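You operate a simulated robot arm through the tools that you are given. There is no shell and no other tool.

You are at the controls of a simulated robot arm. One attempt, no reset.

## Task
Open the clips drawer, take the deep blue vial and put it inside, then shut the drawer. Fetch the measuring cylinder from the bench top beside the far oven and stand it on the white plate there. Press the far stop key three times. Press the warmer button two times. Put the pale blue vial on the bench top above the lids drawer away on the bench top beside the near oven. Take the seal water bottle and put it on the shaker. Do these in any order. Set down upright: deep blue vial, measuring cylinder, pale blue vial, seal water bottle.

The check looks at the end state, three seconds after you hand in, the way a careful person would. Anything else that was tipped, shoved, dropped, spilled or broken makes it a failure. A push-on lid holds only when it is set on centred and level and pressed home; a screw cap is set on level and turned clockwise until tight.

## Robot
A 7-joint arm with a fingered hand on a trunk, on a base that moves. Base frame: it is fixed to the floor where the robot stands at the start and does not move with it; the origin is under the middle of the robot, x ahead of it, y to its left, z up. Readings come in mm, degrees, newtons and seconds.
With the tool pointing down near the work surface it reaches from about 220 to 520 mm from the robot's upright axis, wherever it stands. Its first joint turns from -69.0 to 172.0 degrees. Places, roughly: bench top beside the near oven [2600, -3900, 800]; clips drawer [1000, 100, 100]; clips drawer inside [1000, 100, 100]; deep blue vial [2250, -4000, 750]; far stop key [2700, -5700, 1000]; measuring cylinder [2500, -4750, 750]; pale blue vial [750, 3250, 750]; seal water bottle [250, 3250, 750]; shaker [-4400, 3600, 800]; warmer button [2100, -8100, 1400]; white plate [2750, -5000, 750]. Payload 3.2 kg.
Tool frame: the origin (TCP) lies between the finger pads and is the grasp point; the fingertips stand 26 mm ahead of it; z points along the fingers, y is the line along which they close. The gripper opens to 88 mm; its body begins 30 mm behind the TCP. The gripper is a hand of 5 fingers: y runs from the thumb to the fingers, the wrist lies at [-16, -108, -172] in the tool frame, and closing takes about 1.5 s.
Orientation is told as [roll, pitch, yaw] about the base's x, y, z axes, in that order, counted from this pose: with the fingers straight down and the wrist toward the robot, the tool's x, y and z point along [0, 1, 0], [1, 0, 0] and [0, 0, -1] of the base frame.

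## Interface
- The arm moves only by the tool play_rows. Its argument "steps" is a list of rows, each a list of 6 numbers: the shift along the tool's x, y, z in units of 400 mm (1.0 is 400 mm), then the turn, a rotation vector about the tool's x, y, z in units of 60 degrees (1.0 is 60 degrees). In form: [[dx, dy, dz, ax, ay, az], ...]. A call has 1 to 20 rows; each row is the pose to reach, as a shift and turn from the pose commanded when the call began, along the tool's axes at that moment. "claw" is the gripper command, from -1 (shut) to 1 (fully open), values between in proportion, set as the call begins (left out, the last holds). A call with a number of a shift or a turn outside -1 to 1 is refused whole. A row lasts 0.2 s, in which the tool goes at most 50 mm and 8.6 degrees; a call with a longer step from one row to the next is refused whole, and so is a gripper value outside its range. Where a pose cannot be reached the arm comes as near as it can. A force on the tool above 40 N (or 10 N above the force at the start of the call, whichever is more), or a blocked arm, ends the call early, and 0.2 s more pass. Each finger travels about 72 mm/s and halts on what it meets, pressing with about 29 N; the grip force reading is that of the motor and also rises with nothing between the fingers. The clock runs only during rows and for 0.2 s after the last one: add rows that repeat a pose to give the fingers time. It gives the time, the measured TCP pose, the force on the tool (base axes), the opening and the grip force at its end, in the units of the frame above (readings bear some noise), with the torque about the TCP (base axes, N m) and any sound that the robot's microphone picked up, and new pictures: "pictures" is both (left out), scene, wrist or none.
- Cameras (640 x 400 px; columns grow to the right, rows downward): "scene" is now at [116.9, 25.8, 863.5]; the picture's right is [0.36, -0.93, 0.00], its down [-0.78, -0.30, -0.55] and it looks along [0.51, 0.20, -0.83] (base axes); focal length 282 px, centre (320, 200). "wrist" rides on the gripper at [67, -97, -117] in the tool frame; the picture's right is [-0.71, 0.33, -0.62], its down [-0.65, -0.65, 0.39] and it looks along [-0.28, 0.68, 0.68] (tool axes); focal length 234 px, centre (320, 200). There is no depth. A picture from a camera that has moved, and an enlarged one, comes with that camera's place and axes in the base frame and with its lens.
- raise_lower(by): slides the trunk up (or, below 0, down) by that many mm; the arm and the scene camera ride with it, the base frame stays. It gives what a move gives, with no picture.
- drive_base(legs): drives the robot by 1 to 6 legs, each [ahead, left, turn to the left] in mm, mm and degrees, along the robot's own axes; the way and the turn of a leg run together, so that a leg with both is an arc; at most 1500 mm and 180 degrees a leg. The arm and the cameras ride along, it lands a little off, and it stops where it bumps. It gives what a move gives, and a new picture of the scene camera.
- grasp_type(shape): the hand has 5 fingers and takes this shape, open, in about a second: jaw (thumb against the fingers, like two jaws); tri (thumb and two fingers); tip (a fingertip pinch); poke (one finger out to press); point (the index stretched); flat (the hand flat); cup (the hand cupped); fist (a fist). The gripper value then closes the fingers along that shape, each until it touches; the sizes above hold for jaw. It gives what a move gives, with no picture.
- turn_head(pan, tilt): turns the head with the scene camera to pan (to the left, within 86 degrees either way) and tilt (down, from -29 to 69), counted from straight ahead of the robot. It gives what a move gives, and a new picture of the scene camera.
- zoom(camera, box): a new picture of the part [left, top, right, bottom] of that camera's present view, enlarged. The clock stands still meanwhile.
- finish_job(): hands the job in; it is judged then, once.

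Nothing tells you exact positions but the pictures and the camera data. Unless the task says otherwise, let go and move clear before handing in.

The tools are called after "Emit:" as a command line: name --pt "numbers of a row" for each row, then --argument value for the rest, lists and objects as JSON in quotes. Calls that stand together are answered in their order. play_rows: Moves the arm, as the interface text tells. Its arguments: {"type":"object","properties":{"steps":{"type":"array"},"claw":{"type":"number"},"pictures":{"type":"string","enum":["both","scene","wrist","none"]}},"required":["steps"]} The other tools are called the same way: raise_lower (by) moves the trunk up or down; grasp_type (shape) gives the hand a shape; drive_base (legs) drives the base; turn_head (pan, tilt) turns the head that bears the scene camera; zoom (camera, box) takes an enlarged picture of a part of a camera's view; finish_job () hands the job in.

At the start:

```text
time: 0.0
position: [368.4, 135.2, 416.6]
orientation: [0.0, -0.1, 0.0]
force: [0.9, -0.1, -0.5]
moment: [-0.02, -0.02, 0.0]
gripper_width: 87.9
finger_force: 0.0
shape: jaw
trunk travel left (down, up): [-200.0, 640.0]
robot x, y, heading: [-4.3, 1.0, -0.3]
head pan, tilt (commanded): [21.0, 56.5]
```

scene: 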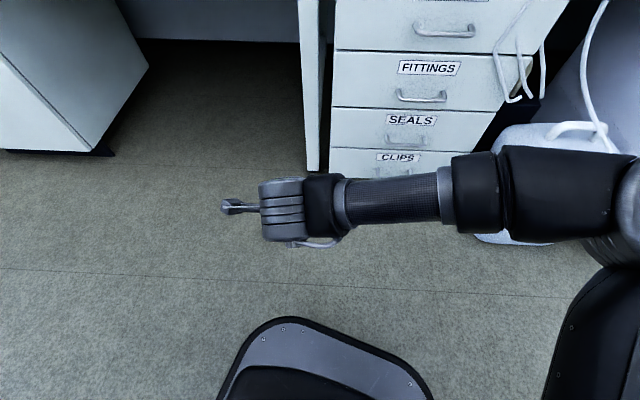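
wrist: 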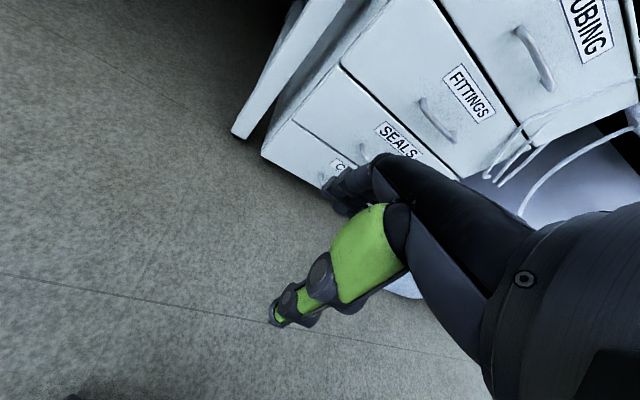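

I see a drawer stack ahead (fittings, seals, clips at the bottom) with the arm hanging over the floor. I'll look around first with the head to learn the layout.

Emit:
turn_head --pan 0 --tilt 20

Emit:
turn_head --pan 80 --tilt 15

Emit:
turn_head --pan -80 --tilt 15

```text
time: 1.0
position: [367.6, 134.9, 417.4]
orientation: [0.1, 0.0, 0.2]
force: [0.7, 0.5, -0.6]
moment: [0.0, -0.01, 0.0]
gripper_width: 87.8
finger_force: 0.0
shape: jaw
trunk travel left (down, up): [-200.0, 640.0]
robot x, y, heading: [1.6, -0.5, -0.1]
head pan, tilt (commanded): [0.0, 20.0]
camera scene: at [144.2, 0.5, 917.4], right [0.0, -1.0, 0.0], down [-0.34, 0.0, -0.94], along [0.94, 0.0, -0.34], focal length 282 px, centre (320, 200)
```

scene: 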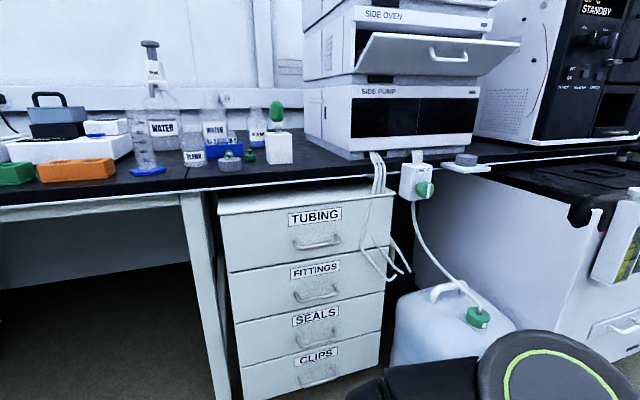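

```text
time: 2.6
position: [367.8, 135.5, 417.0]
orientation: [0.0, -0.1, 0.2]
force: [0.8, -0.5, 0.5]
moment: [0.0, 0.0, -0.03]
gripper_width: 87.8
finger_force: 0.0
shape: jaw
trunk travel left (down, up): [-200.0, 640.0]
robot x, y, heading: [1.7, -2.3, -0.0]
head pan, tilt (commanded): [80.0, 15.0]
camera scene: at [67.4, 92.5, 925.7], right [0.98, -0.17, 0.0], down [-0.05, -0.25, -0.97], along [0.17, 0.95, -0.26], focal length 282 px, centre (320, 200)
```

scene: 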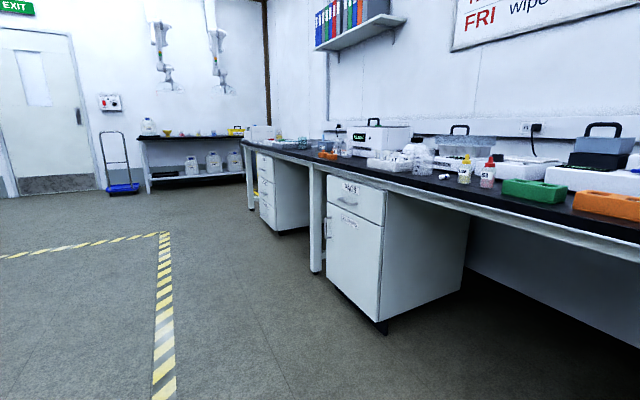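

```text
time: 5.0
position: [368.2, 135.8, 417.4]
orientation: [-0.1, 0.0, 0.1]
force: [-1.1, -0.2, -0.2]
moment: [0.02, 0.05, -0.01]
gripper_width: 87.9
finger_force: 0.1
shape: jaw
trunk travel left (down, up): [-200.0, 640.0]
robot x, y, heading: [-0.6, -0.0, 0.2]
head pan, tilt (commanded): [-80.0, 15.0]
camera scene: at [67.4, -91.5, 925.7], right [-0.98, -0.17, 0.0], down [-0.05, 0.25, -0.97], along [0.17, -0.95, -0.26], focal length 282 px, centre (320, 200)
```

scene: 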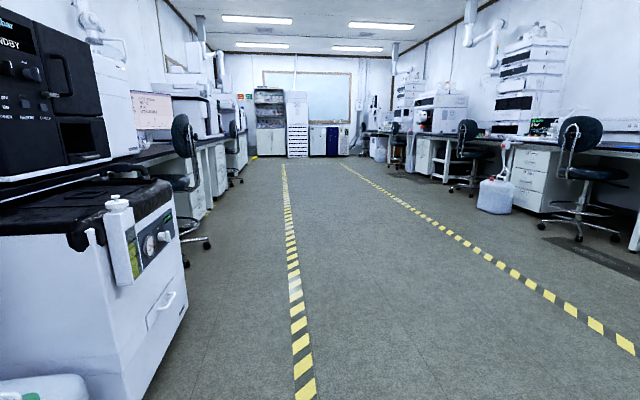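

The room is turned about 16° from my base frame; the clips drawer is the bottom one ahead. Let me look closer at its handle and at the hand.

Emit:
turn_head --pan 0 --tilt 45

Emit:
zoom --camera "scene" --box '[220, 120, 420, 245]'

Emit:
zoom --camera "wrist" --box '[240, 100, 560, 400]'

```text
time: 6.5
position: [368.7, 134.5, 417.3]
orientation: [0.0, -0.1, 0.1]
force: [-0.2, -1.2, -0.5]
moment: [0.0, 0.0, -0.03]
gripper_width: 87.7
finger_force: 0.2
shape: jaw
trunk travel left (down, up): [-200.0, 640.0]
robot x, y, heading: [4.4, -1.8, 0.1]
head pan, tilt (commanded): [0.0, 45.0]
camera scene: at [132.5, 0.4, 878.9], right [0.0, -1.0, 0.0], down [-0.71, 0.0, -0.71], along [0.71, 0.0, -0.71], focal length 282 px, centre (320, 200)
```

scene: 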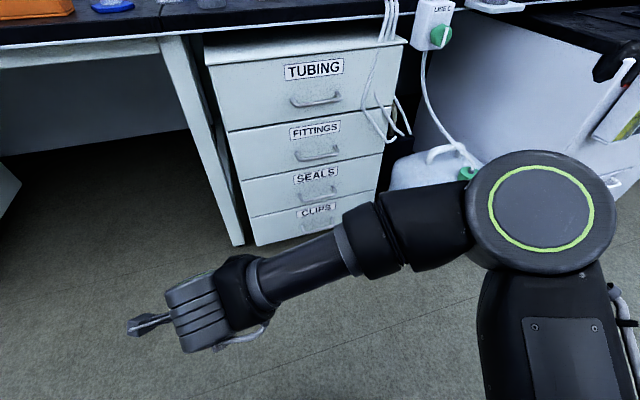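

```text
3.20 times, centred on (320, 182) of scene
camera zoom: at [132.5, 0.4, 878.9], right [0.0, -1.0, 0.0], down [-0.71, 0.0, -0.71], along [0.71, 0.0, -0.71], focal length 901 px, centre (320, 256)
```

zoom: 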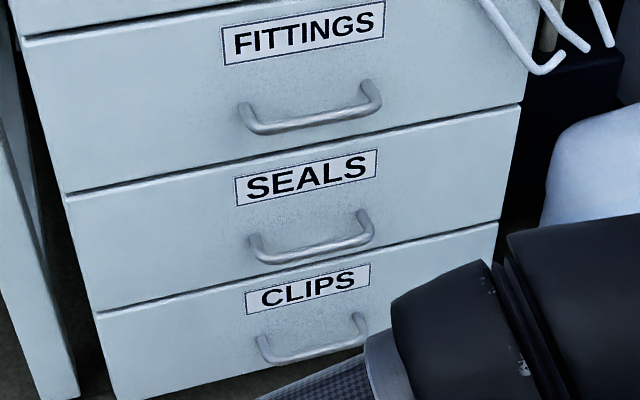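

```text
1.33 times, centred on (400, 250) of wrist
camera zoom: at [271.3, 201.5, 533.4], right [0.33, -0.71, 0.62], down [-0.65, -0.65, -0.39], along [0.68, -0.28, -0.68], focal length 312 px, centre (213, 133)
```

zoom: 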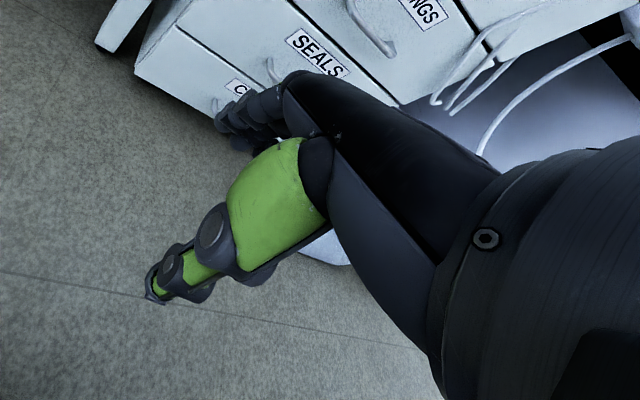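

The bottom handle is a bow handle near [765, 10, 95]. I'll zoom on the hand itself to understand its finger geometry.

Emit:
zoom --camera "scene" --box '[100, 230, 340, 380]'

Emit:
grasp_type --shape "point"

Emit:
zoom --camera "scene" --box '[100, 230, 340, 380]'

Emit:
zoom --camera "wrist" --box '[0, 0, 640, 400]'

Emit:
grasp_type --shape "poke"

Emit:
zoom --camera "scene" --box '[100, 230, 340, 380]'

Emit:
zoom --camera "wrist" --box '[0, 0, 640, 400]'

```text
2.67 times, centred on (220, 305) of scene
camera zoom: at [132.5, 0.4, 878.9], right [0.0, -1.0, 0.0], down [-0.71, 0.0, -0.71], along [0.71, 0.0, -0.71], focal length 751 px, centre (587, -80)
```

zoom: 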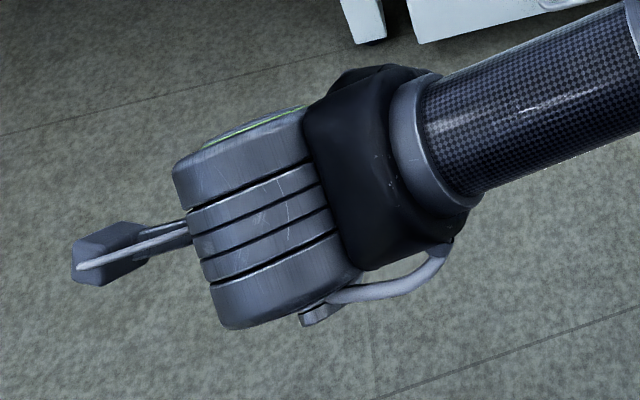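

```text
time: 7.5
position: [367.9, 135.6, 418.6]
orientation: [0.0, -0.1, 0.1]
force: [0.2, -0.4, 0.6]
moment: [0.0, -0.01, 0.0]
gripper_width: 83.3
finger_force: 0.1
shape: point
trunk travel left (down, up): [-200.0, 640.0]
robot x, y, heading: [-0.8, 0.4, 0.2]
head pan, tilt (commanded): [0.0, 45.0]
```

```text
2.67 times, centred on (220, 305) of scene
camera zoom: at [132.4, 0.5, 878.9], right [0.0, -1.0, 0.0], down [-0.71, 0.0, -0.71], along [0.71, 0.0, -0.71], focal length 751 px, centre (587, -80)
```

zoom: 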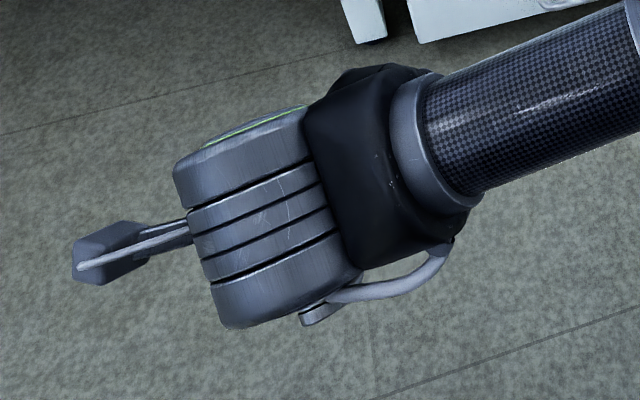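

```text
1.00 times, centred on (320, 200) of wrist (not enlarged: the box is as wide or as high as the picture)
camera zoom: at [271.3, 201.4, 533.4], right [0.33, -0.71, 0.62], down [-0.65, -0.65, -0.39], along [0.68, -0.28, -0.68], focal length 234 px, centre (320, 200)
```

zoom: 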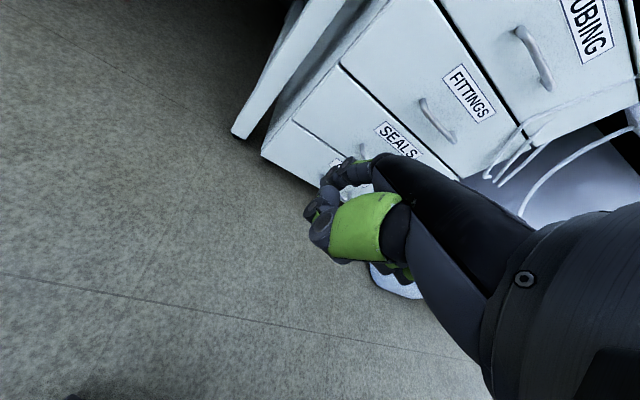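

```text
time: 8.3
position: [367.6, 135.6, 416.8]
orientation: [-0.1, 0.1, 0.1]
force: [-0.1, 0.6, 0.3]
moment: [0.01, -0.01, -0.01]
gripper_width: 0.1
finger_force: 0.2
shape: poke
trunk travel left (down, up): [-200.0, 640.0]
robot x, y, heading: [3.8, 2.2, 0.2]
head pan, tilt (commanded): [0.0, 45.0]
```

```text
2.67 times, centred on (220, 305) of scene
camera zoom: at [132.4, 0.5, 878.9], right [0.0, -1.0, 0.0], down [-0.71, 0.0, -0.71], along [0.71, 0.0, -0.71], focal length 751 px, centre (587, -80)
```

zoom: 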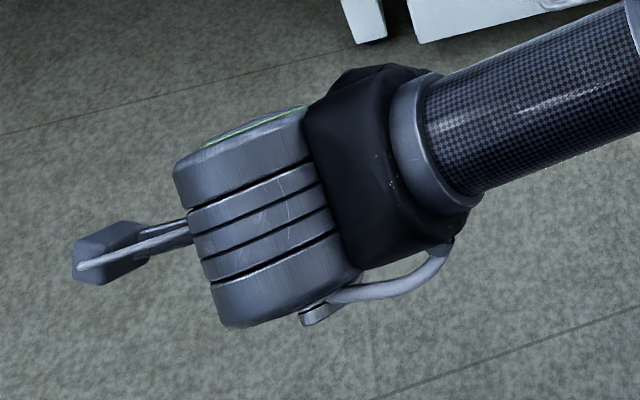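

```text
1.00 times, centred on (320, 200) of wrist (not enlarged: the box is as wide or as high as the picture)
camera zoom: at [271.3, 201.5, 533.4], right [0.33, -0.71, 0.62], down [-0.65, -0.65, -0.39], along [0.68, -0.28, -0.68], focal length 234 px, centre (320, 200)
```

zoom: 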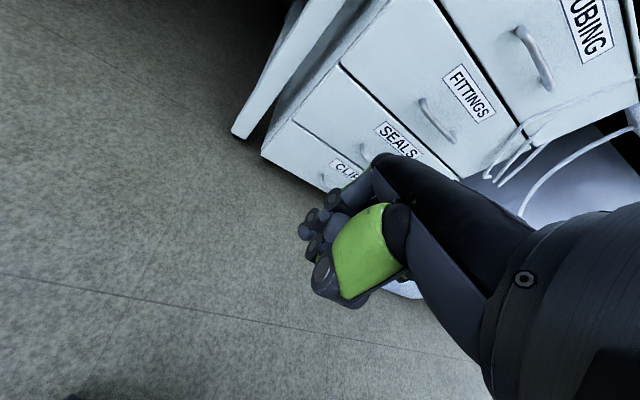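

The hand geometry matches the tool frame given. Next I check the base's footprint by looking down, then I'll move square in front of the clips drawer.

Emit:
grasp_type --shape "jaw"

Emit:
turn_head --pan 0 --tilt 69

Emit:
turn_head --pan 70 --tilt 69

```text
time: 9.2
position: [367.7, 136.3, 416.9]
orientation: [0.1, 0.0, 0.2]
force: [-0.6, 1.0, 0.4]
moment: [-0.02, 0.0, 0.01]
gripper_width: 88.0
finger_force: 0.2
shape: jaw
trunk travel left (down, up): [-200.0, 640.0]
robot x, y, heading: [1.2, 0.3, -0.1]
head pan, tilt (commanded): [0.0, 45.0]
```

```text
time: 10.1
position: [366.8, 134.3, 417.7]
orientation: [0.0, 0.0, 0.1]
force: [-0.6, 1.1, 0.1]
moment: [0.02, -0.02, 0.0]
gripper_width: 87.8
finger_force: 0.1
shape: jaw
trunk travel left (down, up): [-200.0, 640.0]
robot x, y, heading: [-0.9, 0.4, -0.2]
head pan, tilt (commanded): [0.0, 68.8]
camera scene: at [107.1, 0.5, 850.0], right [0.0, -1.0, 0.0], down [-0.93, 0.0, -0.36], along [0.36, 0.0, -0.93], focal length 282 px, centre (320, 200)
```

scene: 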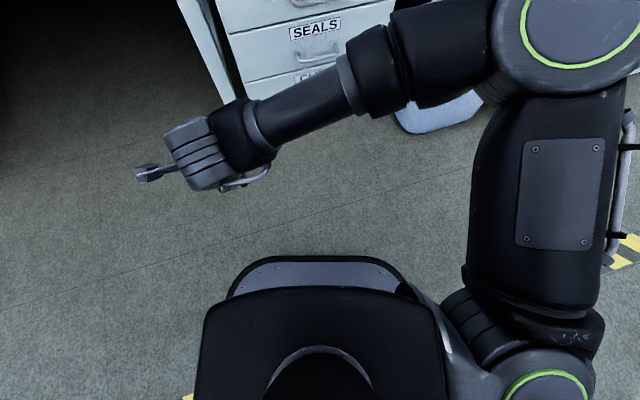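

```text
time: 11.5
position: [368.5, 134.8, 417.9]
orientation: [0.0, -0.1, 0.1]
force: [0.2, -0.9, -0.2]
moment: [-0.01, -0.02, -0.01]
gripper_width: 88.0
finger_force: 0.0
shape: jaw
trunk travel left (down, up): [-200.0, 640.0]
robot x, y, heading: [-0.7, -0.5, -0.1]
head pan, tilt (commanded): [70.0, 68.8]
camera scene: at [70.3, 53.0, 850.0], right [0.94, -0.34, 0.0], down [-0.32, -0.88, -0.36], along [0.12, 0.34, -0.93], focal length 282 px, centre (320, 200)
```

scene: 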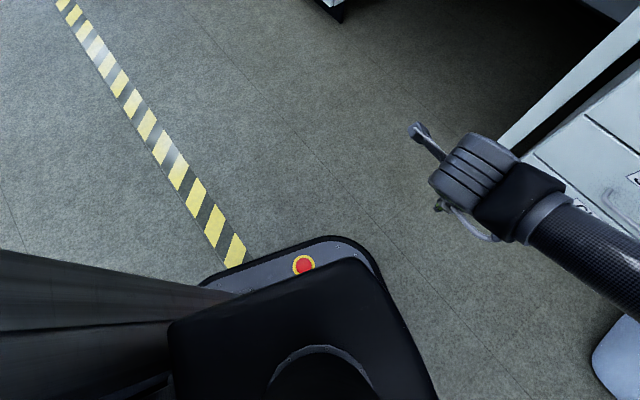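

The base reaches about 245 mm ahead of its axis, so there's room in front of the drawers. I'll drive in closer with the clips handle ahead-left of me, and look.

Emit:
drive_base --legs '[[330, -90, -5]]'

Emit:
turn_head --pan 25 --tilt 60

```text
time: 13.7
position: [682.5, 8.5, 416.9]
orientation: [-0.1, 0.9, -3.5]
force: [-17.5, -4.8, 5.3]
moment: [0.01, -0.5, -0.35]
gripper_width: 87.3
finger_force: 0.0
shape: jaw
trunk travel left (down, up): [-200.0, 640.0]
robot x, y, heading: [316.2, -102.7, -4.8]
head pan, tilt (commanded): [70.0, 68.8]
stopped in leg 1: the force on the tool passed its limit at 47 N (the readings are from after the stop); the commanded pose is now the measured one
camera scene: at [388.1, -53.2, 850.1], right [0.91, -0.42, 0.0], down [-0.39, -0.85, -0.36], along [0.15, 0.33, -0.93], focal length 282 px, centre (320, 200)
```

scene: 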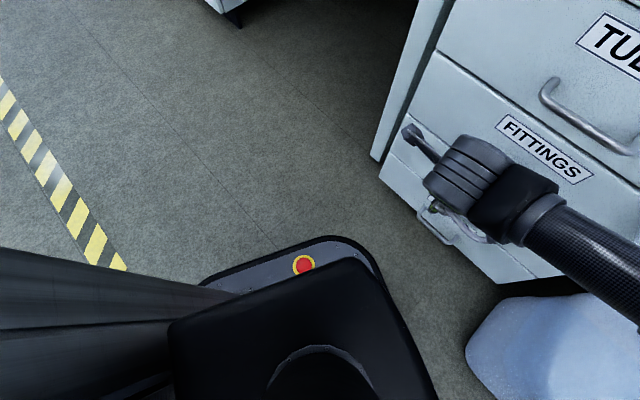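

```text
time: 14.9
position: [683.4, 8.3, 416.6]
orientation: [-0.1, 0.8, -3.6]
force: [-25.3, -4.5, 5.0]
moment: [-0.06, -0.63, -0.42]
gripper_width: 85.8
finger_force: 0.0
shape: jaw
trunk travel left (down, up): [-200.0, 640.0]
robot x, y, heading: [318.3, -99.5, -4.8]
head pan, tilt (commanded): [25.0, 60.0]
camera scene: at [426.9, -80.7, 859.7], right [0.35, -0.94, 0.0], down [-0.81, -0.3, -0.5], along [0.47, 0.17, -0.86], focal length 282 px, centre (320, 200)
```

scene: 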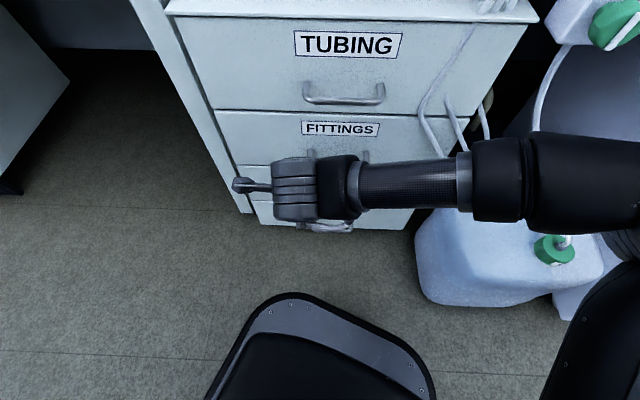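

The open fingers bumped the fittings handle at about the same height; I'll back the base off a bit to relieve contact.

Emit:
drive_base --legs '[[-90, 0, 0]]'

Emit:
play_rows --pt "0 0 0 0 0 0"

```text
time: 16.0
position: [595.9, 15.2, 415.1]
orientation: [-0.2, 1.0, -3.7]
force: [0.9, 0.5, 1.0]
moment: [-0.02, 0.0, -0.01]
gripper_width: 87.7
finger_force: 0.1
shape: jaw
trunk travel left (down, up): [-200.0, 640.0]
robot x, y, heading: [225.2, -94.4, -4.2]
head pan, tilt (commanded): [25.0, 60.0]
camera scene: at [339.1, -73.0, 859.4], right [0.35, -0.94, 0.0], down [-0.81, -0.3, -0.5], along [0.47, 0.17, -0.87], focal length 282 px, centre (320, 200)
```

scene: 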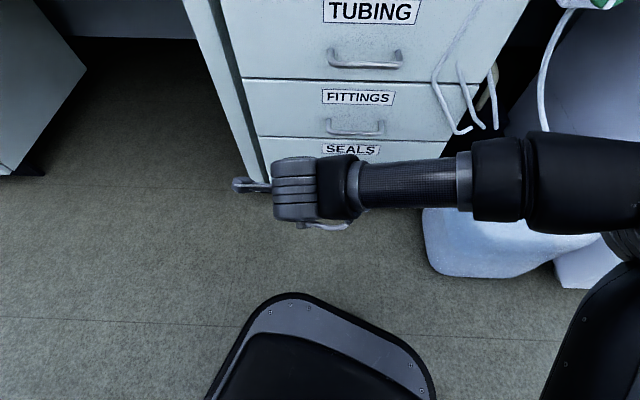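

```text
time: 16.4
position: [595.4, 14.6, 414.8]
orientation: [-0.2, 0.9, -3.7]
force: [0.0, -0.9, -0.2]
moment: [-0.01, 0.0, 0.03]
gripper_width: 87.7
finger_force: 0.1
shape: jaw
trunk travel left (down, up): [-200.0, 640.0]
robot x, y, heading: [222.1, -90.6, -4.3]
head pan, tilt (commanded): [25.0, 60.0]
camera scene: at [339.1, -73.0, 859.4], right [0.35, -0.94, 0.0], down [-0.81, -0.3, -0.5], along [0.47, 0.17, -0.87], focal length 282 px, centre (320, 200)
camera wrist: at [505.0, 87.6, 532.8], right [0.3, -0.73, 0.62], down [-0.7, -0.61, -0.38], along [0.65, -0.32, -0.69], focal length 234 px, centre (320, 200)
```

scene: 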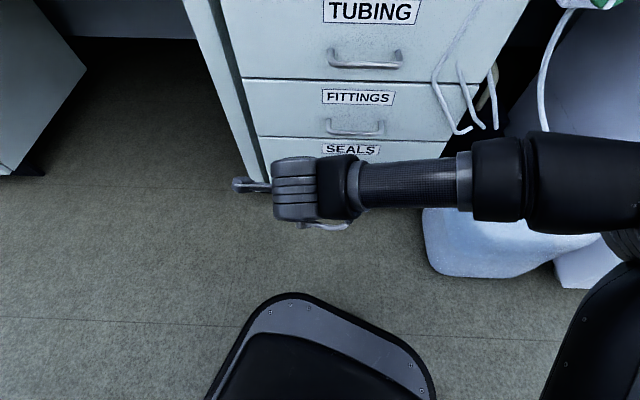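
wrist: 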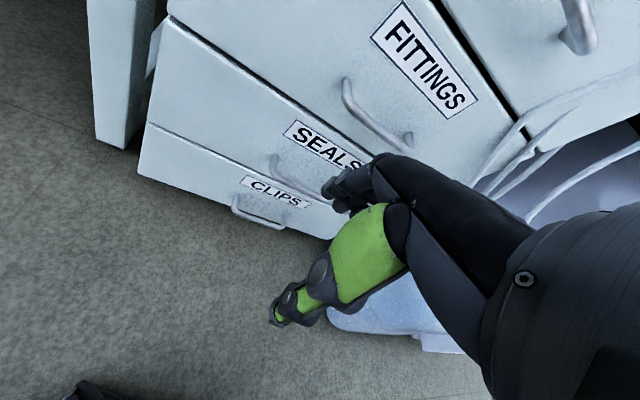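

The clips handle triangulates to roughly [750, 3, 105]. I'll lower the trunk fully, then turn the hand square to the drawer front.

Emit:
raise_lower --by -200

Emit:
play_rows --pt "0 0 0 0 0 -0.12" --pt "0 0 0 0 0 -0.24" --pt "0 0 0 0 0 -0.35" --pt "0 0 0 0 0 -0.35"

```text
time: 18.5
position: [594.9, 15.7, 215.4]
orientation: [-0.1, 0.9, -3.7]
force: [0.5, 0.7, 0.4]
moment: [-0.01, 0.0, -0.03]
gripper_width: 87.9
finger_force: 0.0
shape: jaw
trunk travel left (down, up): [0.0, 840.0]
robot x, y, heading: [227.4, -92.6, -4.7]
head pan, tilt (commanded): [25.0, 60.0]
```

```text
time: 19.5
position: [595.5, 15.4, 215.2]
orientation: [0.2, 0.8, 17.5]
force: [0.7, 0.0, -0.5]
moment: [0.0, 0.0, 0.02]
gripper_width: 87.8
finger_force: 0.0
shape: jaw
trunk travel left (down, up): [0.0, 840.0]
robot x, y, heading: [230.0, -93.4, -4.6]
head pan, tilt (commanded): [25.0, 60.0]
camera scene: at [339.1, -73.0, 659.4], right [0.35, -0.94, 0.0], down [-0.81, -0.3, -0.5], along [0.47, 0.17, -0.87], focal length 282 px, centre (320, 200)
camera wrist: at [484.8, 49.4, 333.1], right [0.54, -0.58, 0.62], down [-0.43, -0.82, -0.38], along [0.72, -0.06, -0.69], focal length 234 px, centre (320, 200)
```

scene: 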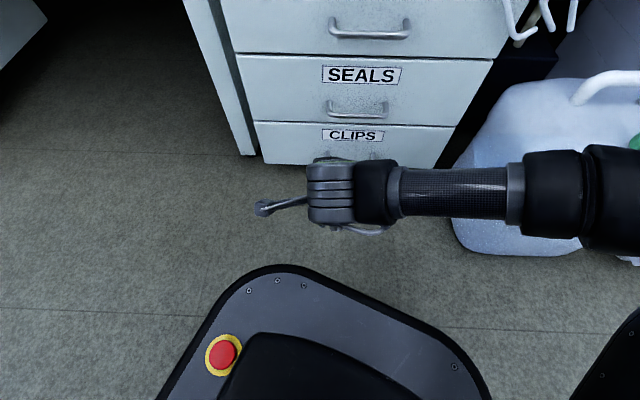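
wrist: 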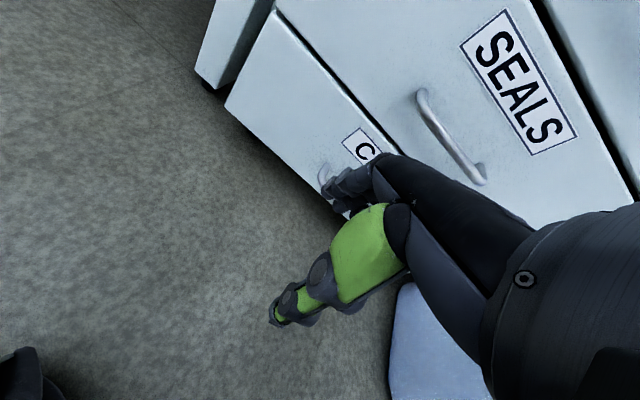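

Re-triangulating with two head heights: drawer front normal is ~18.5°, clips handle bar near [742, 6, 119]. I'll tilt the hand 25° forward so the fingers can hook the bar from above, narrow the opening, and slide over.

Emit:
play_rows --pt "-0.03 0 0 -0.1 0 0" --pt "-0.06 0 0 -0.2 0 0" --pt "-0.1 0 0 -0.3 0 0" --pt "-0.14 0 0 -0.4 0 0" --pt "-0.145 0 0 -0.42 0 0" --pt "-0.145 0 0 -0.42 0 0" --claw -0.25

```text
time: 20.9
position: [612.2, -40.8, 215.6]
orientation: [0.2, -24.4, 17.3]
force: [0.5, 0.8, 0.7]
moment: [-0.01, -0.02, 0.03]
gripper_width: 33.3
finger_force: 0.1
shape: jaw
trunk travel left (down, up): [0.0, 840.0]
robot x, y, heading: [227.1, -92.2, -4.6]
head pan, tilt (commanded): [25.0, 60.0]
camera scene: at [339.1, -73.0, 659.4], right [0.35, -0.94, 0.0], down [-0.81, -0.3, -0.5], along [0.47, 0.17, -0.87], focal length 282 px, centre (320, 200)
camera wrist: at [462.8, -18.2, 281.0], right [0.25, -0.67, 0.7], down [-0.22, -0.75, -0.63], along [0.94, 0.0, -0.34], focal length 234 px, centre (320, 200)
```

scene: 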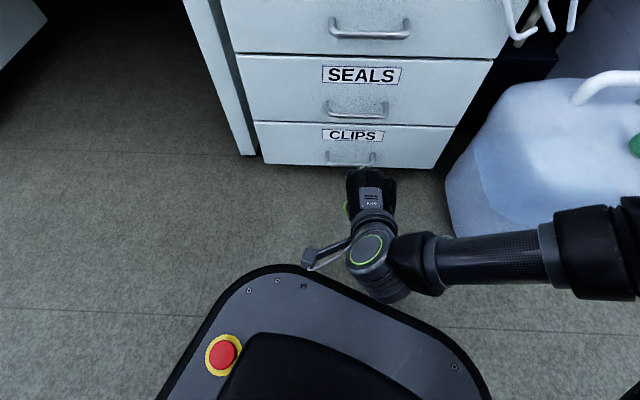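
wrist: 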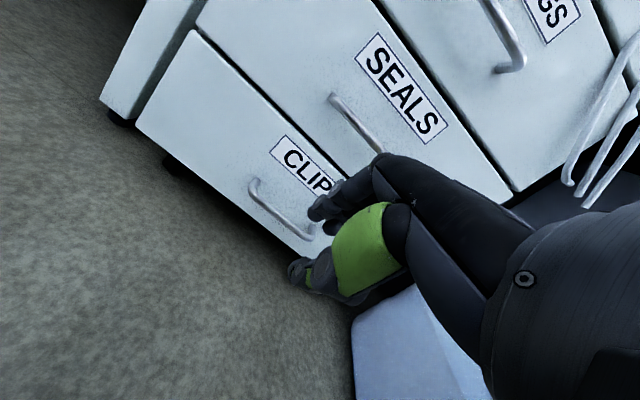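

The hand is tilted and lined up laterally; the bar refines to about N=711 along the front normal, z≈116. I'll advance partway and check.

Emit:
play_rows --pt "0 0.05 0.1 0 0 0" --pt "0 0.1065 0.215 0 0 0" --pt "0 0.1065 0.215 0 0 0"

Emit:
zoom --camera "wrist" --box '[200, 100, 440, 320]'

```text
refused: row 2 steps farther than a row can; nothing moved
```

```text
1.82 times, centred on (320, 210) of wrist
camera zoom: at [462.8, -18.2, 281.0], right [0.25, -0.67, 0.7], down [-0.22, -0.75, -0.63], along [0.94, 0.0, -0.34], focal length 426 px, centre (320, 182)
```

zoom: 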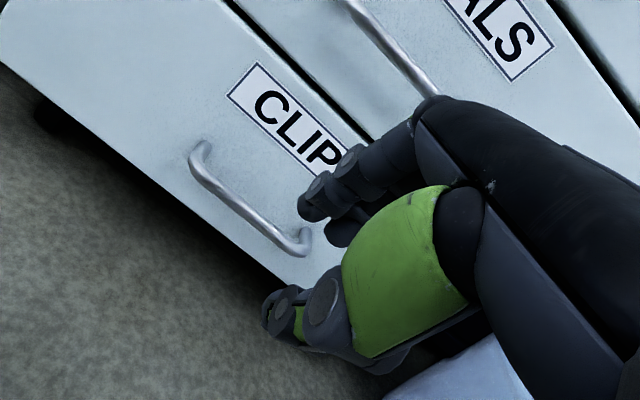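

The step was too large per row; I'll split it more finely.

Emit:
play_rows --pt "0 0.035 0.07 0 0 0" --pt "0 0.07 0.14 0 0 0" --pt "0 0.1065 0.215 0 0 0" --pt "0 0.1065 0.215 0 0 0"

Emit:
zoom --camera "wrist" --box '[200, 100, 440, 320]'

```text
time: 21.9
position: [685.0, -18.7, 154.0]
orientation: [0.3, -24.3, 17.1]
force: [0.5, 0.1, -0.5]
moment: [0.0, 0.02, 0.01]
gripper_width: 33.1
finger_force: 0.1
shape: jaw
trunk travel left (down, up): [0.0, 840.0]
robot x, y, heading: [226.6, -91.6, -4.4]
head pan, tilt (commanded): [25.0, 60.0]
camera scene: at [339.1, -73.0, 659.4], right [0.35, -0.94, 0.0], down [-0.81, -0.3, -0.5], along [0.47, 0.17, -0.87], focal length 282 px, centre (320, 200)
camera wrist: at [533.8, 4.1, 220.3], right [0.25, -0.67, 0.7], down [-0.22, -0.75, -0.63], along [0.94, 0.0, -0.34], focal length 234 px, centre (320, 200)
```

scene: 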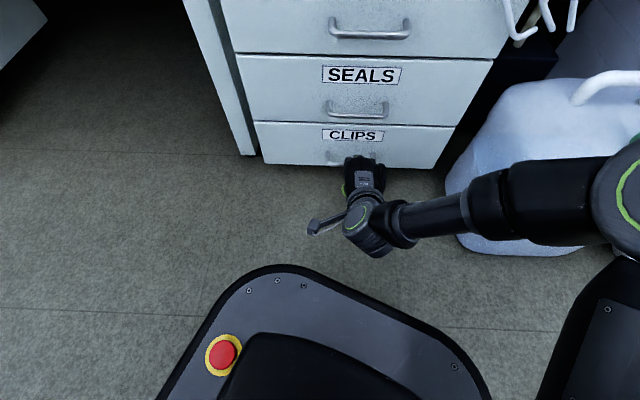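
wrist: 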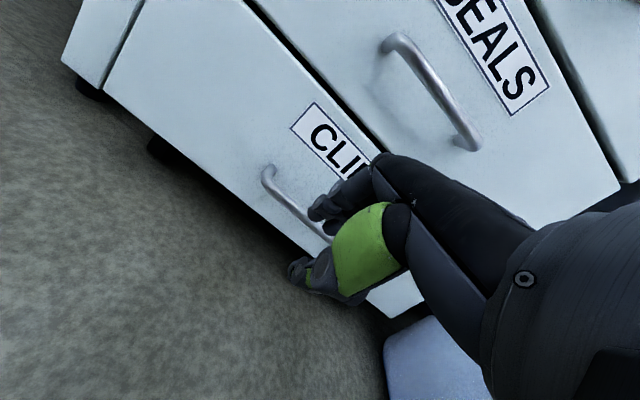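

```text
1.82 times, centred on (320, 210) of wrist
camera zoom: at [533.8, 4.1, 220.3], right [0.25, -0.67, 0.7], down [-0.22, -0.75, -0.63], along [0.94, 0.0, -0.34], focal length 426 px, centre (320, 182)
```

zoom: 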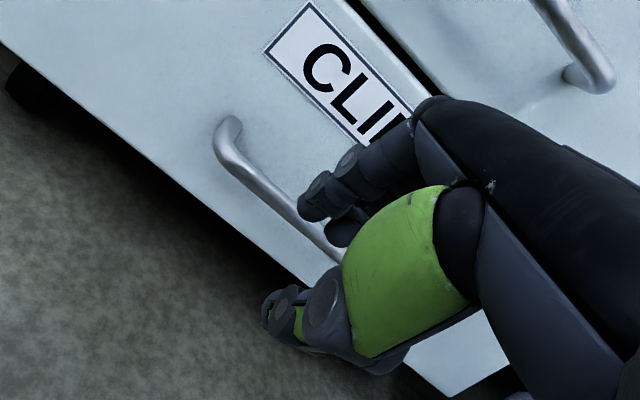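

The bar lies between thumb and fingers in the view. I'll go forward above the bar, then check before dropping behind it.

Emit:
play_rows --pt "0 0.04 0.0145 0 0 0" --pt "0 0.08 0.029 0 0 0" --pt "0 0.112 0.044 0 0 0" --pt "0 0.112 0.044 0 0 0"

Emit:
zoom --camera "wrist" --box '[200, 100, 440, 320]'

Emit:
zoom --camera "scene" --box '[280, 80, 480, 205]'

```text
time: 22.9
position: [729.5, -3.4, 155.9]
orientation: [0.3, -24.3, 17.2]
force: [0.4, 0.6, 0.8]
moment: [0.01, -0.04, -0.03]
gripper_width: 33.6
finger_force: 0.0
shape: jaw
trunk travel left (down, up): [0.0, 840.0]
robot x, y, heading: [225.0, -89.1, -4.3]
head pan, tilt (commanded): [25.0, 60.0]
camera scene: at [339.1, -73.0, 659.4], right [0.35, -0.94, 0.0], down [-0.81, -0.3, -0.5], along [0.47, 0.17, -0.87], focal length 282 px, centre (320, 200)
camera wrist: at [579.6, 18.7, 222.5], right [0.25, -0.66, 0.7], down [-0.22, -0.75, -0.63], along [0.94, 0.0, -0.34], focal length 234 px, centre (320, 200)
```

scene: 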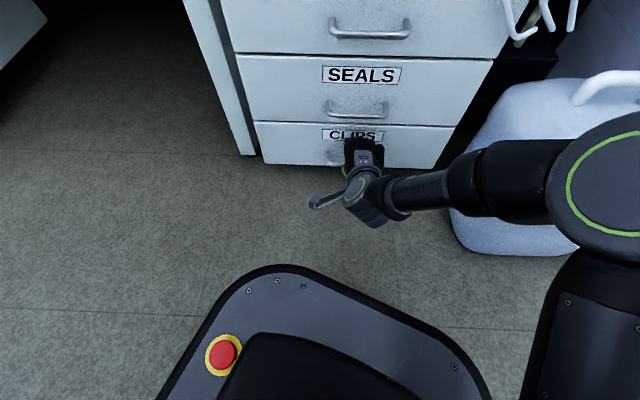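
wrist: 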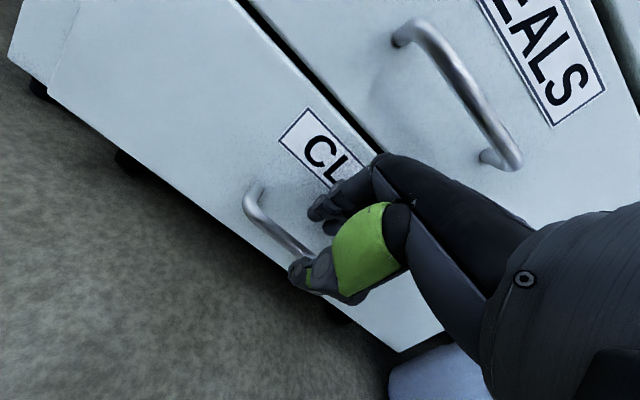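

```text
1.82 times, centred on (320, 210) of wrist
camera zoom: at [579.6, 18.7, 222.5], right [0.25, -0.66, 0.7], down [-0.22, -0.75, -0.63], along [0.94, 0.0, -0.34], focal length 426 px, centre (320, 182)
```

zoom: 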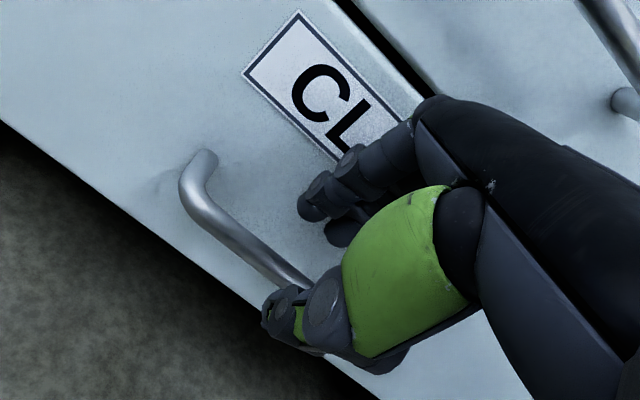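

```text
3.20 times, centred on (380, 142) of scene
camera zoom: at [339.1, -73.0, 659.4], right [0.35, -0.94, 0.0], down [-0.81, -0.3, -0.5], along [0.47, 0.17, -0.87], focal length 901 px, centre (128, 384)
```

zoom: 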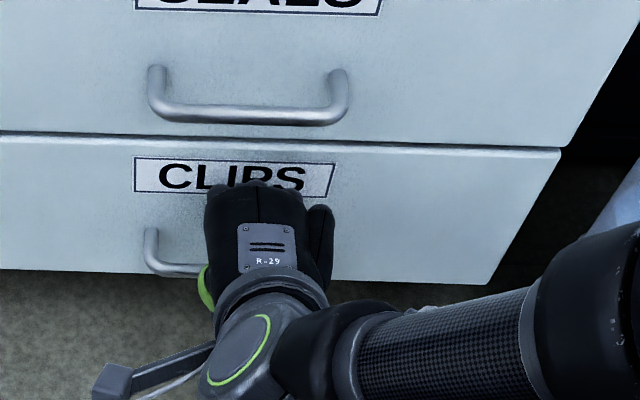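

The fingers are above and behind the bar line. Now I'll slide along the tool axis so the fingers drop behind the bar, then close.

Emit:
play_rows --pt "0 0 0.03 0 0 0" --pt "0 -0.003 0.06 0 0 0" --pt "0 -0.005 0.088 0 0 0" --pt "0 -0.005 0.088 0 0 0"

Emit:
zoom --camera "wrist" --box '[200, 100, 440, 320]'

```text
time: 23.9
position: [740.0, 1.1, 123.5]
orientation: [0.3, -24.4, 17.3]
force: [-19.4, -5.5, 5.8]
moment: [0.17, -0.8, -0.18]
gripper_width: 31.1
finger_force: 0.1
shape: jaw
trunk travel left (down, up): [0.0, 840.0]
robot x, y, heading: [225.6, -93.4, -4.5]
head pan, tilt (commanded): [25.0, 60.0]
camera scene: at [338.1, -73.3, 659.6], right [0.35, -0.94, 0.0], down [-0.81, -0.3, -0.5], along [0.47, 0.17, -0.87], focal length 282 px, centre (320, 200)
camera wrist: at [590.6, 22.5, 189.8], right [0.26, -0.66, 0.7], down [-0.22, -0.75, -0.63], along [0.94, 0.0, -0.34], focal length 234 px, centre (320, 200)
```

scene: 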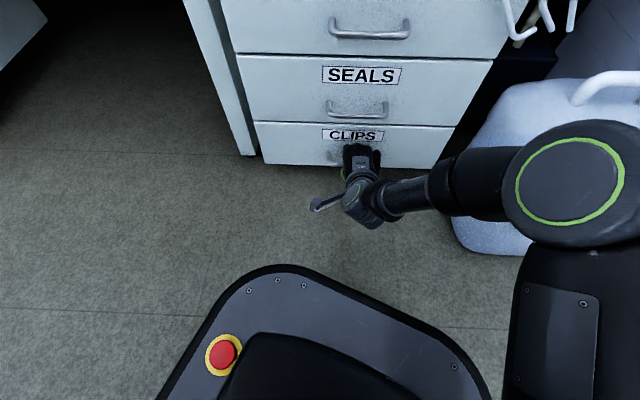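
wrist: 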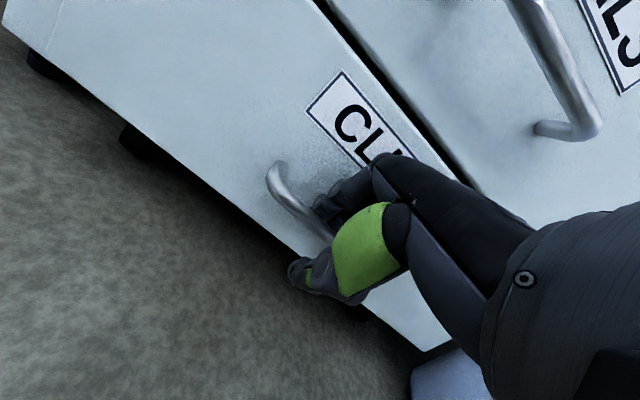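

```text
1.82 times, centred on (320, 210) of wrist
camera zoom: at [590.6, 22.5, 189.8], right [0.26, -0.66, 0.7], down [-0.22, -0.75, -0.63], along [0.94, 0.0, -0.34], focal length 426 px, centre (320, 182)
```

zoom: 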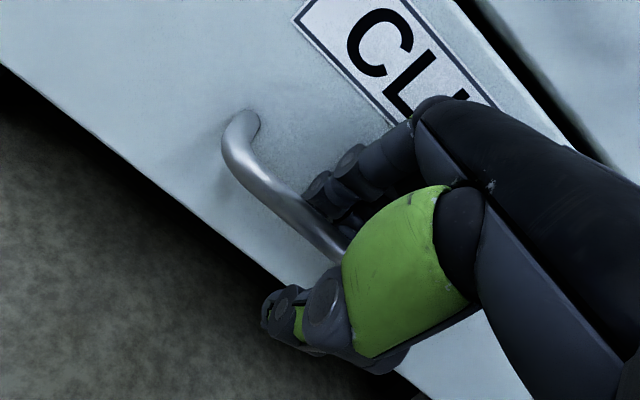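

The fingertips have gone behind the bar and touch the drawer face lightly. Closing the grip now.

Emit:
play_rows --pt "0 -0.01 0 0 0 0" --pt "0 -0.015 0 0 0 0" --pt "0 -0.015 0 0 0 0" --pt "0 -0.015 0 0 0 0" --pt "0 -0.015 0 0 0 0" --pt "0 -0.015 0 0 0 0" --pt "0 -0.015 0 0 0 0" --pt "0 -0.015 0 0 0 0" --claw -1

Emit:
zoom --camera "wrist" --box '[200, 100, 440, 320]'

```text
time: 25.7
position: [735.8, -0.7, 121.8]
orientation: [0.2, -24.5, 17.2]
force: [4.9, -5.2, -3.2]
moment: [-0.05, -0.08, -0.03]
gripper_width: 1.4
finger_force: 29.0
shape: jaw
trunk travel left (down, up): [0.0, 840.0]
robot x, y, heading: [224.2, -92.5, -4.6]
head pan, tilt (commanded): [25.0, 60.0]
camera scene: at [339.3, -73.0, 659.3], right [0.35, -0.94, 0.0], down [-0.81, -0.3, -0.5], along [0.47, 0.17, -0.87], focal length 282 px, centre (320, 200)
camera wrist: at [586.9, 20.6, 187.0], right [0.25, -0.66, 0.7], down [-0.22, -0.75, -0.63], along [0.94, 0.0, -0.34], focal length 234 px, centre (320, 200)
```

scene: 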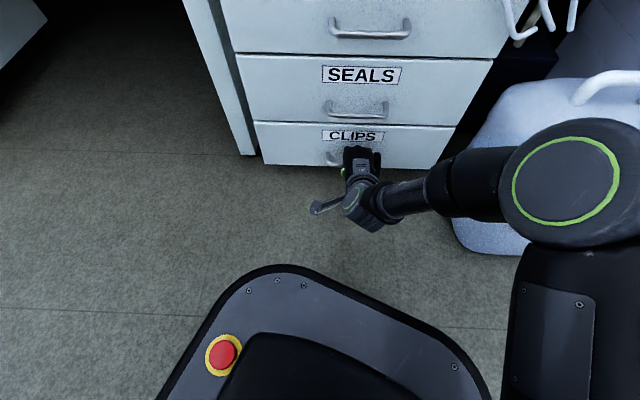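
wrist: 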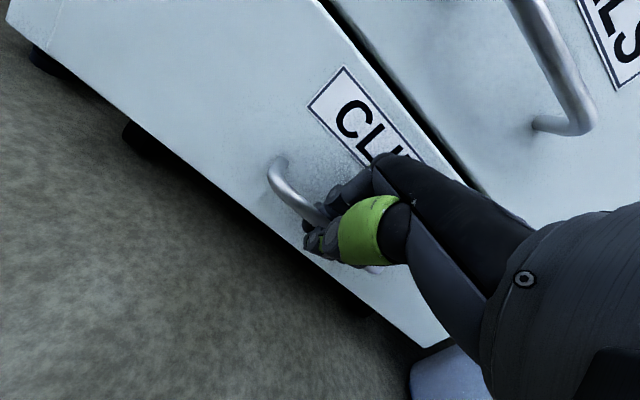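

```text
1.82 times, centred on (320, 210) of wrist
camera zoom: at [586.9, 20.6, 187.0], right [0.25, -0.66, 0.7], down [-0.22, -0.75, -0.63], along [0.94, 0.0, -0.34], focal length 426 px, centre (320, 182)
```

zoom: 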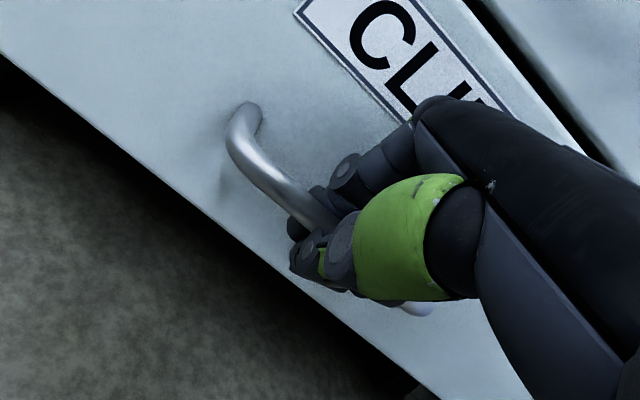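

The bar is enclosed between thumb and fingers. I'll pull straight back along the drawer normal with the arm first.

Emit:
play_rows --pt "0 -0.04 -0.02 0 0 0" --pt "0 -0.09 -0.042 0 0 0" --pt "0 -0.14 -0.065 0 0 0" --pt "0 -0.19 -0.088 0 0 0" --pt "0 -0.227 -0.106 0 0 0" --pt "0 -0.227 -0.106 0 0 0"

```text
time: 27.1
position: [640.8, -31.7, 122.1]
orientation: [0.2, -24.1, 17.2]
force: [3.5, -14.5, -8.1]
moment: [0.01, -0.01, -0.1]
gripper_width: 1.2
finger_force: 29.1
shape: jaw
trunk travel left (down, up): [0.0, 840.0]
robot x, y, heading: [225.5, -91.7, -4.5]
head pan, tilt (commanded): [25.0, 60.0]
camera scene: at [339.6, -73.1, 659.2], right [0.35, -0.94, 0.0], down [-0.81, -0.3, -0.5], along [0.47, 0.17, -0.87], focal length 282 px, centre (320, 200)
camera wrist: at [490.6, -9.6, 187.5], right [0.26, -0.66, 0.7], down [-0.23, -0.75, -0.63], along [0.94, 0.0, -0.34], focal length 234 px, centre (320, 200)
```

scene: 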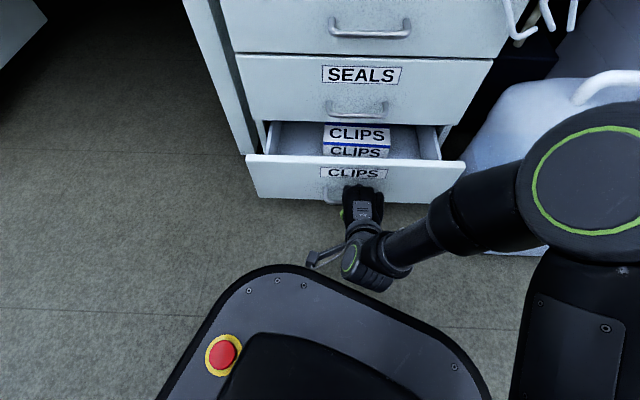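
wrist: 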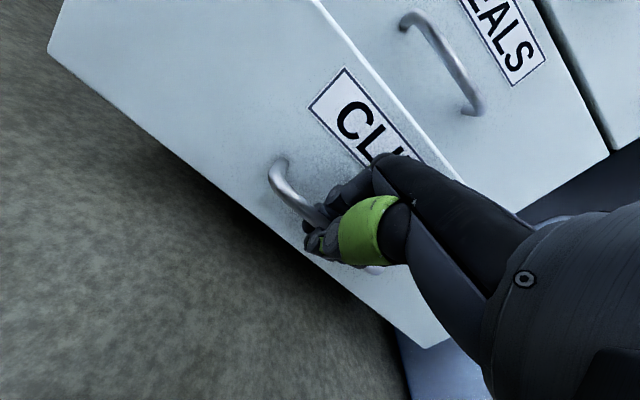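

The drawer is sliding open, with a clips box inside at mid-width. I'll keep my grip and back the base along the normal for the rest.

Emit:
drive_base --legs '[[-156, -70, 0]]'

```text
time: 28.6
position: [481.3, -86.5, 122.6]
orientation: [0.3, -24.1, 17.4]
force: [-3.5, 8.2, -10.7]
moment: [-0.04, 0.01, 0.04]
gripper_width: 0.8
finger_force: 28.7
shape: jaw
trunk travel left (down, up): [0.0, 840.0]
robot x, y, heading: [69.4, -148.2, -4.7]
head pan, tilt (commanded): [25.0, 60.0]
camera scene: at [180.2, -129.4, 659.2], right [0.35, -0.94, 0.0], down [-0.81, -0.3, -0.5], along [0.47, 0.17, -0.87], focal length 282 px, centre (320, 200)
```

scene: 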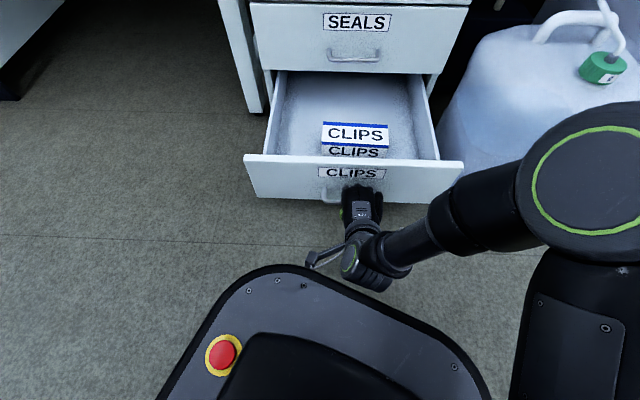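

The drawer is open about 270 mm. I'll release gently and retract along the tool axis.

Emit:
play_rows --pt "0 0 0 0 0 0" --pt "0 0 0 0 0 0" --pt "0 0 0 0 0 0" --pt "0 0 0 0 0 0" --pt "0 0 -0.05 0 0 0" --pt "0 0 -0.12 0 0 0" --pt "0 -0.03 -0.2 0 0 0" --pt "0 -0.1 -0.28 0 0 0" --claw -0.25

```text
time: 29.9
position: [473.7, -94.3, 153.3]
orientation: [0.0, -25.1, 16.5]
force: [1.2, -0.4, -0.1]
moment: [0.0, 0.11, -0.01]
gripper_width: 32.8
finger_force: 0.1
shape: jaw
trunk travel left (down, up): [0.0, 840.0]
robot x, y, heading: [69.2, -154.2, -4.7]
head pan, tilt (commanded): [25.0, 60.0]
stopped in row 6: the force on the tool passed its limit at 56 N (the readings are from after the stop); the commanded pose is now the measured one
camera scene: at [179.6, -129.6, 659.5], right [0.35, -0.94, 0.0], down [-0.81, -0.3, -0.5], along [0.47, 0.17, -0.87], focal length 282 px, centre (320, 200)
camera wrist: at [323.5, -69.8, 218.3], right [0.24, -0.67, 0.71], down [-0.23, -0.74, -0.63], along [0.95, -0.01, -0.33], focal length 234 px, centre (320, 200)
```

scene: 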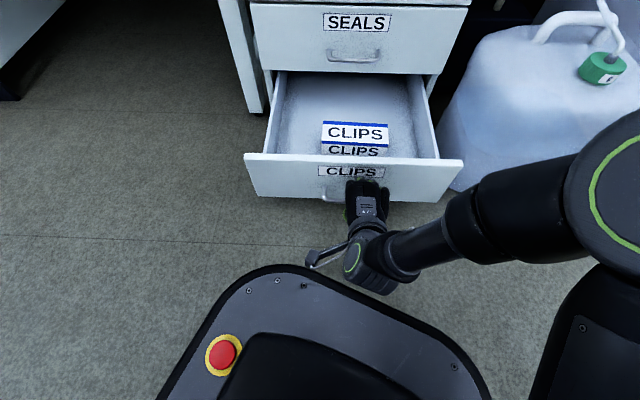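
wrist: 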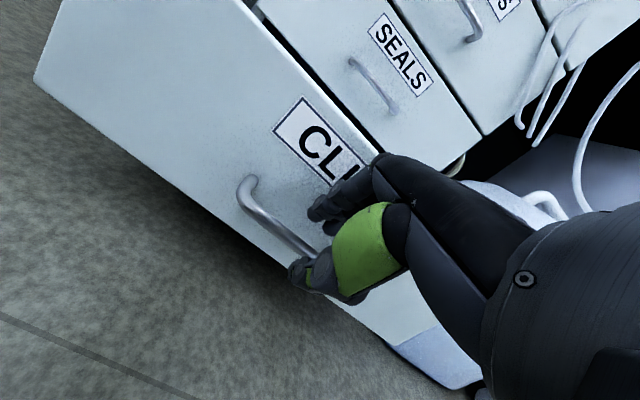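

The fingers brushed the bar on the way out but are now above it. I'll lift straight up, then back off.

Emit:
play_rows --pt "0 0.025 -0.05 0 0 0" --pt "0 0.042 -0.09 0 0 0" --pt "0 -0.02 -0.12 0 0 0" --pt "0 -0.1 -0.16 0 0 0" --pt "0 -0.1 -0.16 0 0 0"

```text
time: 31.1
position: [433.1, -90.0, 185.4]
orientation: [-0.1, -25.1, 16.5]
force: [0.8, 0.1, 1.5]
moment: [-0.01, -0.01, 0.01]
gripper_width: 33.1
finger_force: 0.2
shape: jaw
out of reach, approached as far as the arm can: row 4, 5
trunk travel left (down, up): [0.0, 840.0]
robot x, y, heading: [70.1, -151.4, -4.6]
head pan, tilt (commanded): [25.0, 60.0]
camera scene: at [179.6, -129.6, 659.4], right [0.35, -0.94, 0.0], down [-0.81, -0.3, -0.5], along [0.47, 0.17, -0.87], focal length 282 px, centre (320, 200)
camera wrist: at [282.3, -66.7, 249.0], right [0.24, -0.67, 0.71], down [-0.23, -0.74, -0.63], along [0.95, -0.01, -0.33], focal length 234 px, centre (320, 200)
```

scene: 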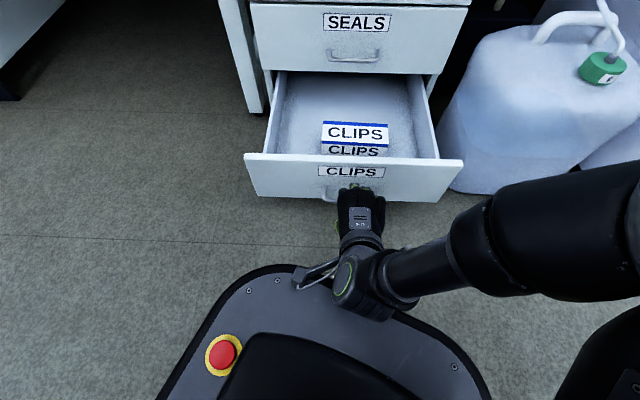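
wrist: 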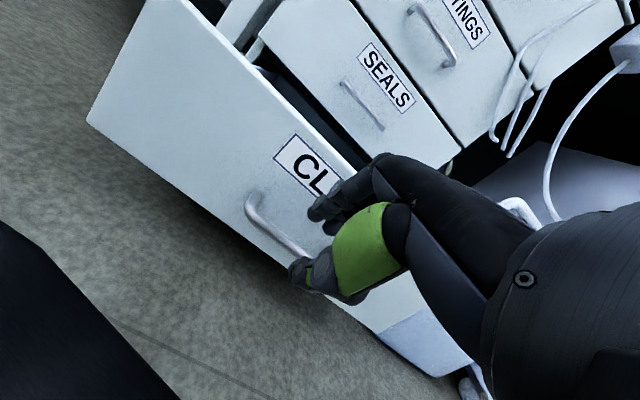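

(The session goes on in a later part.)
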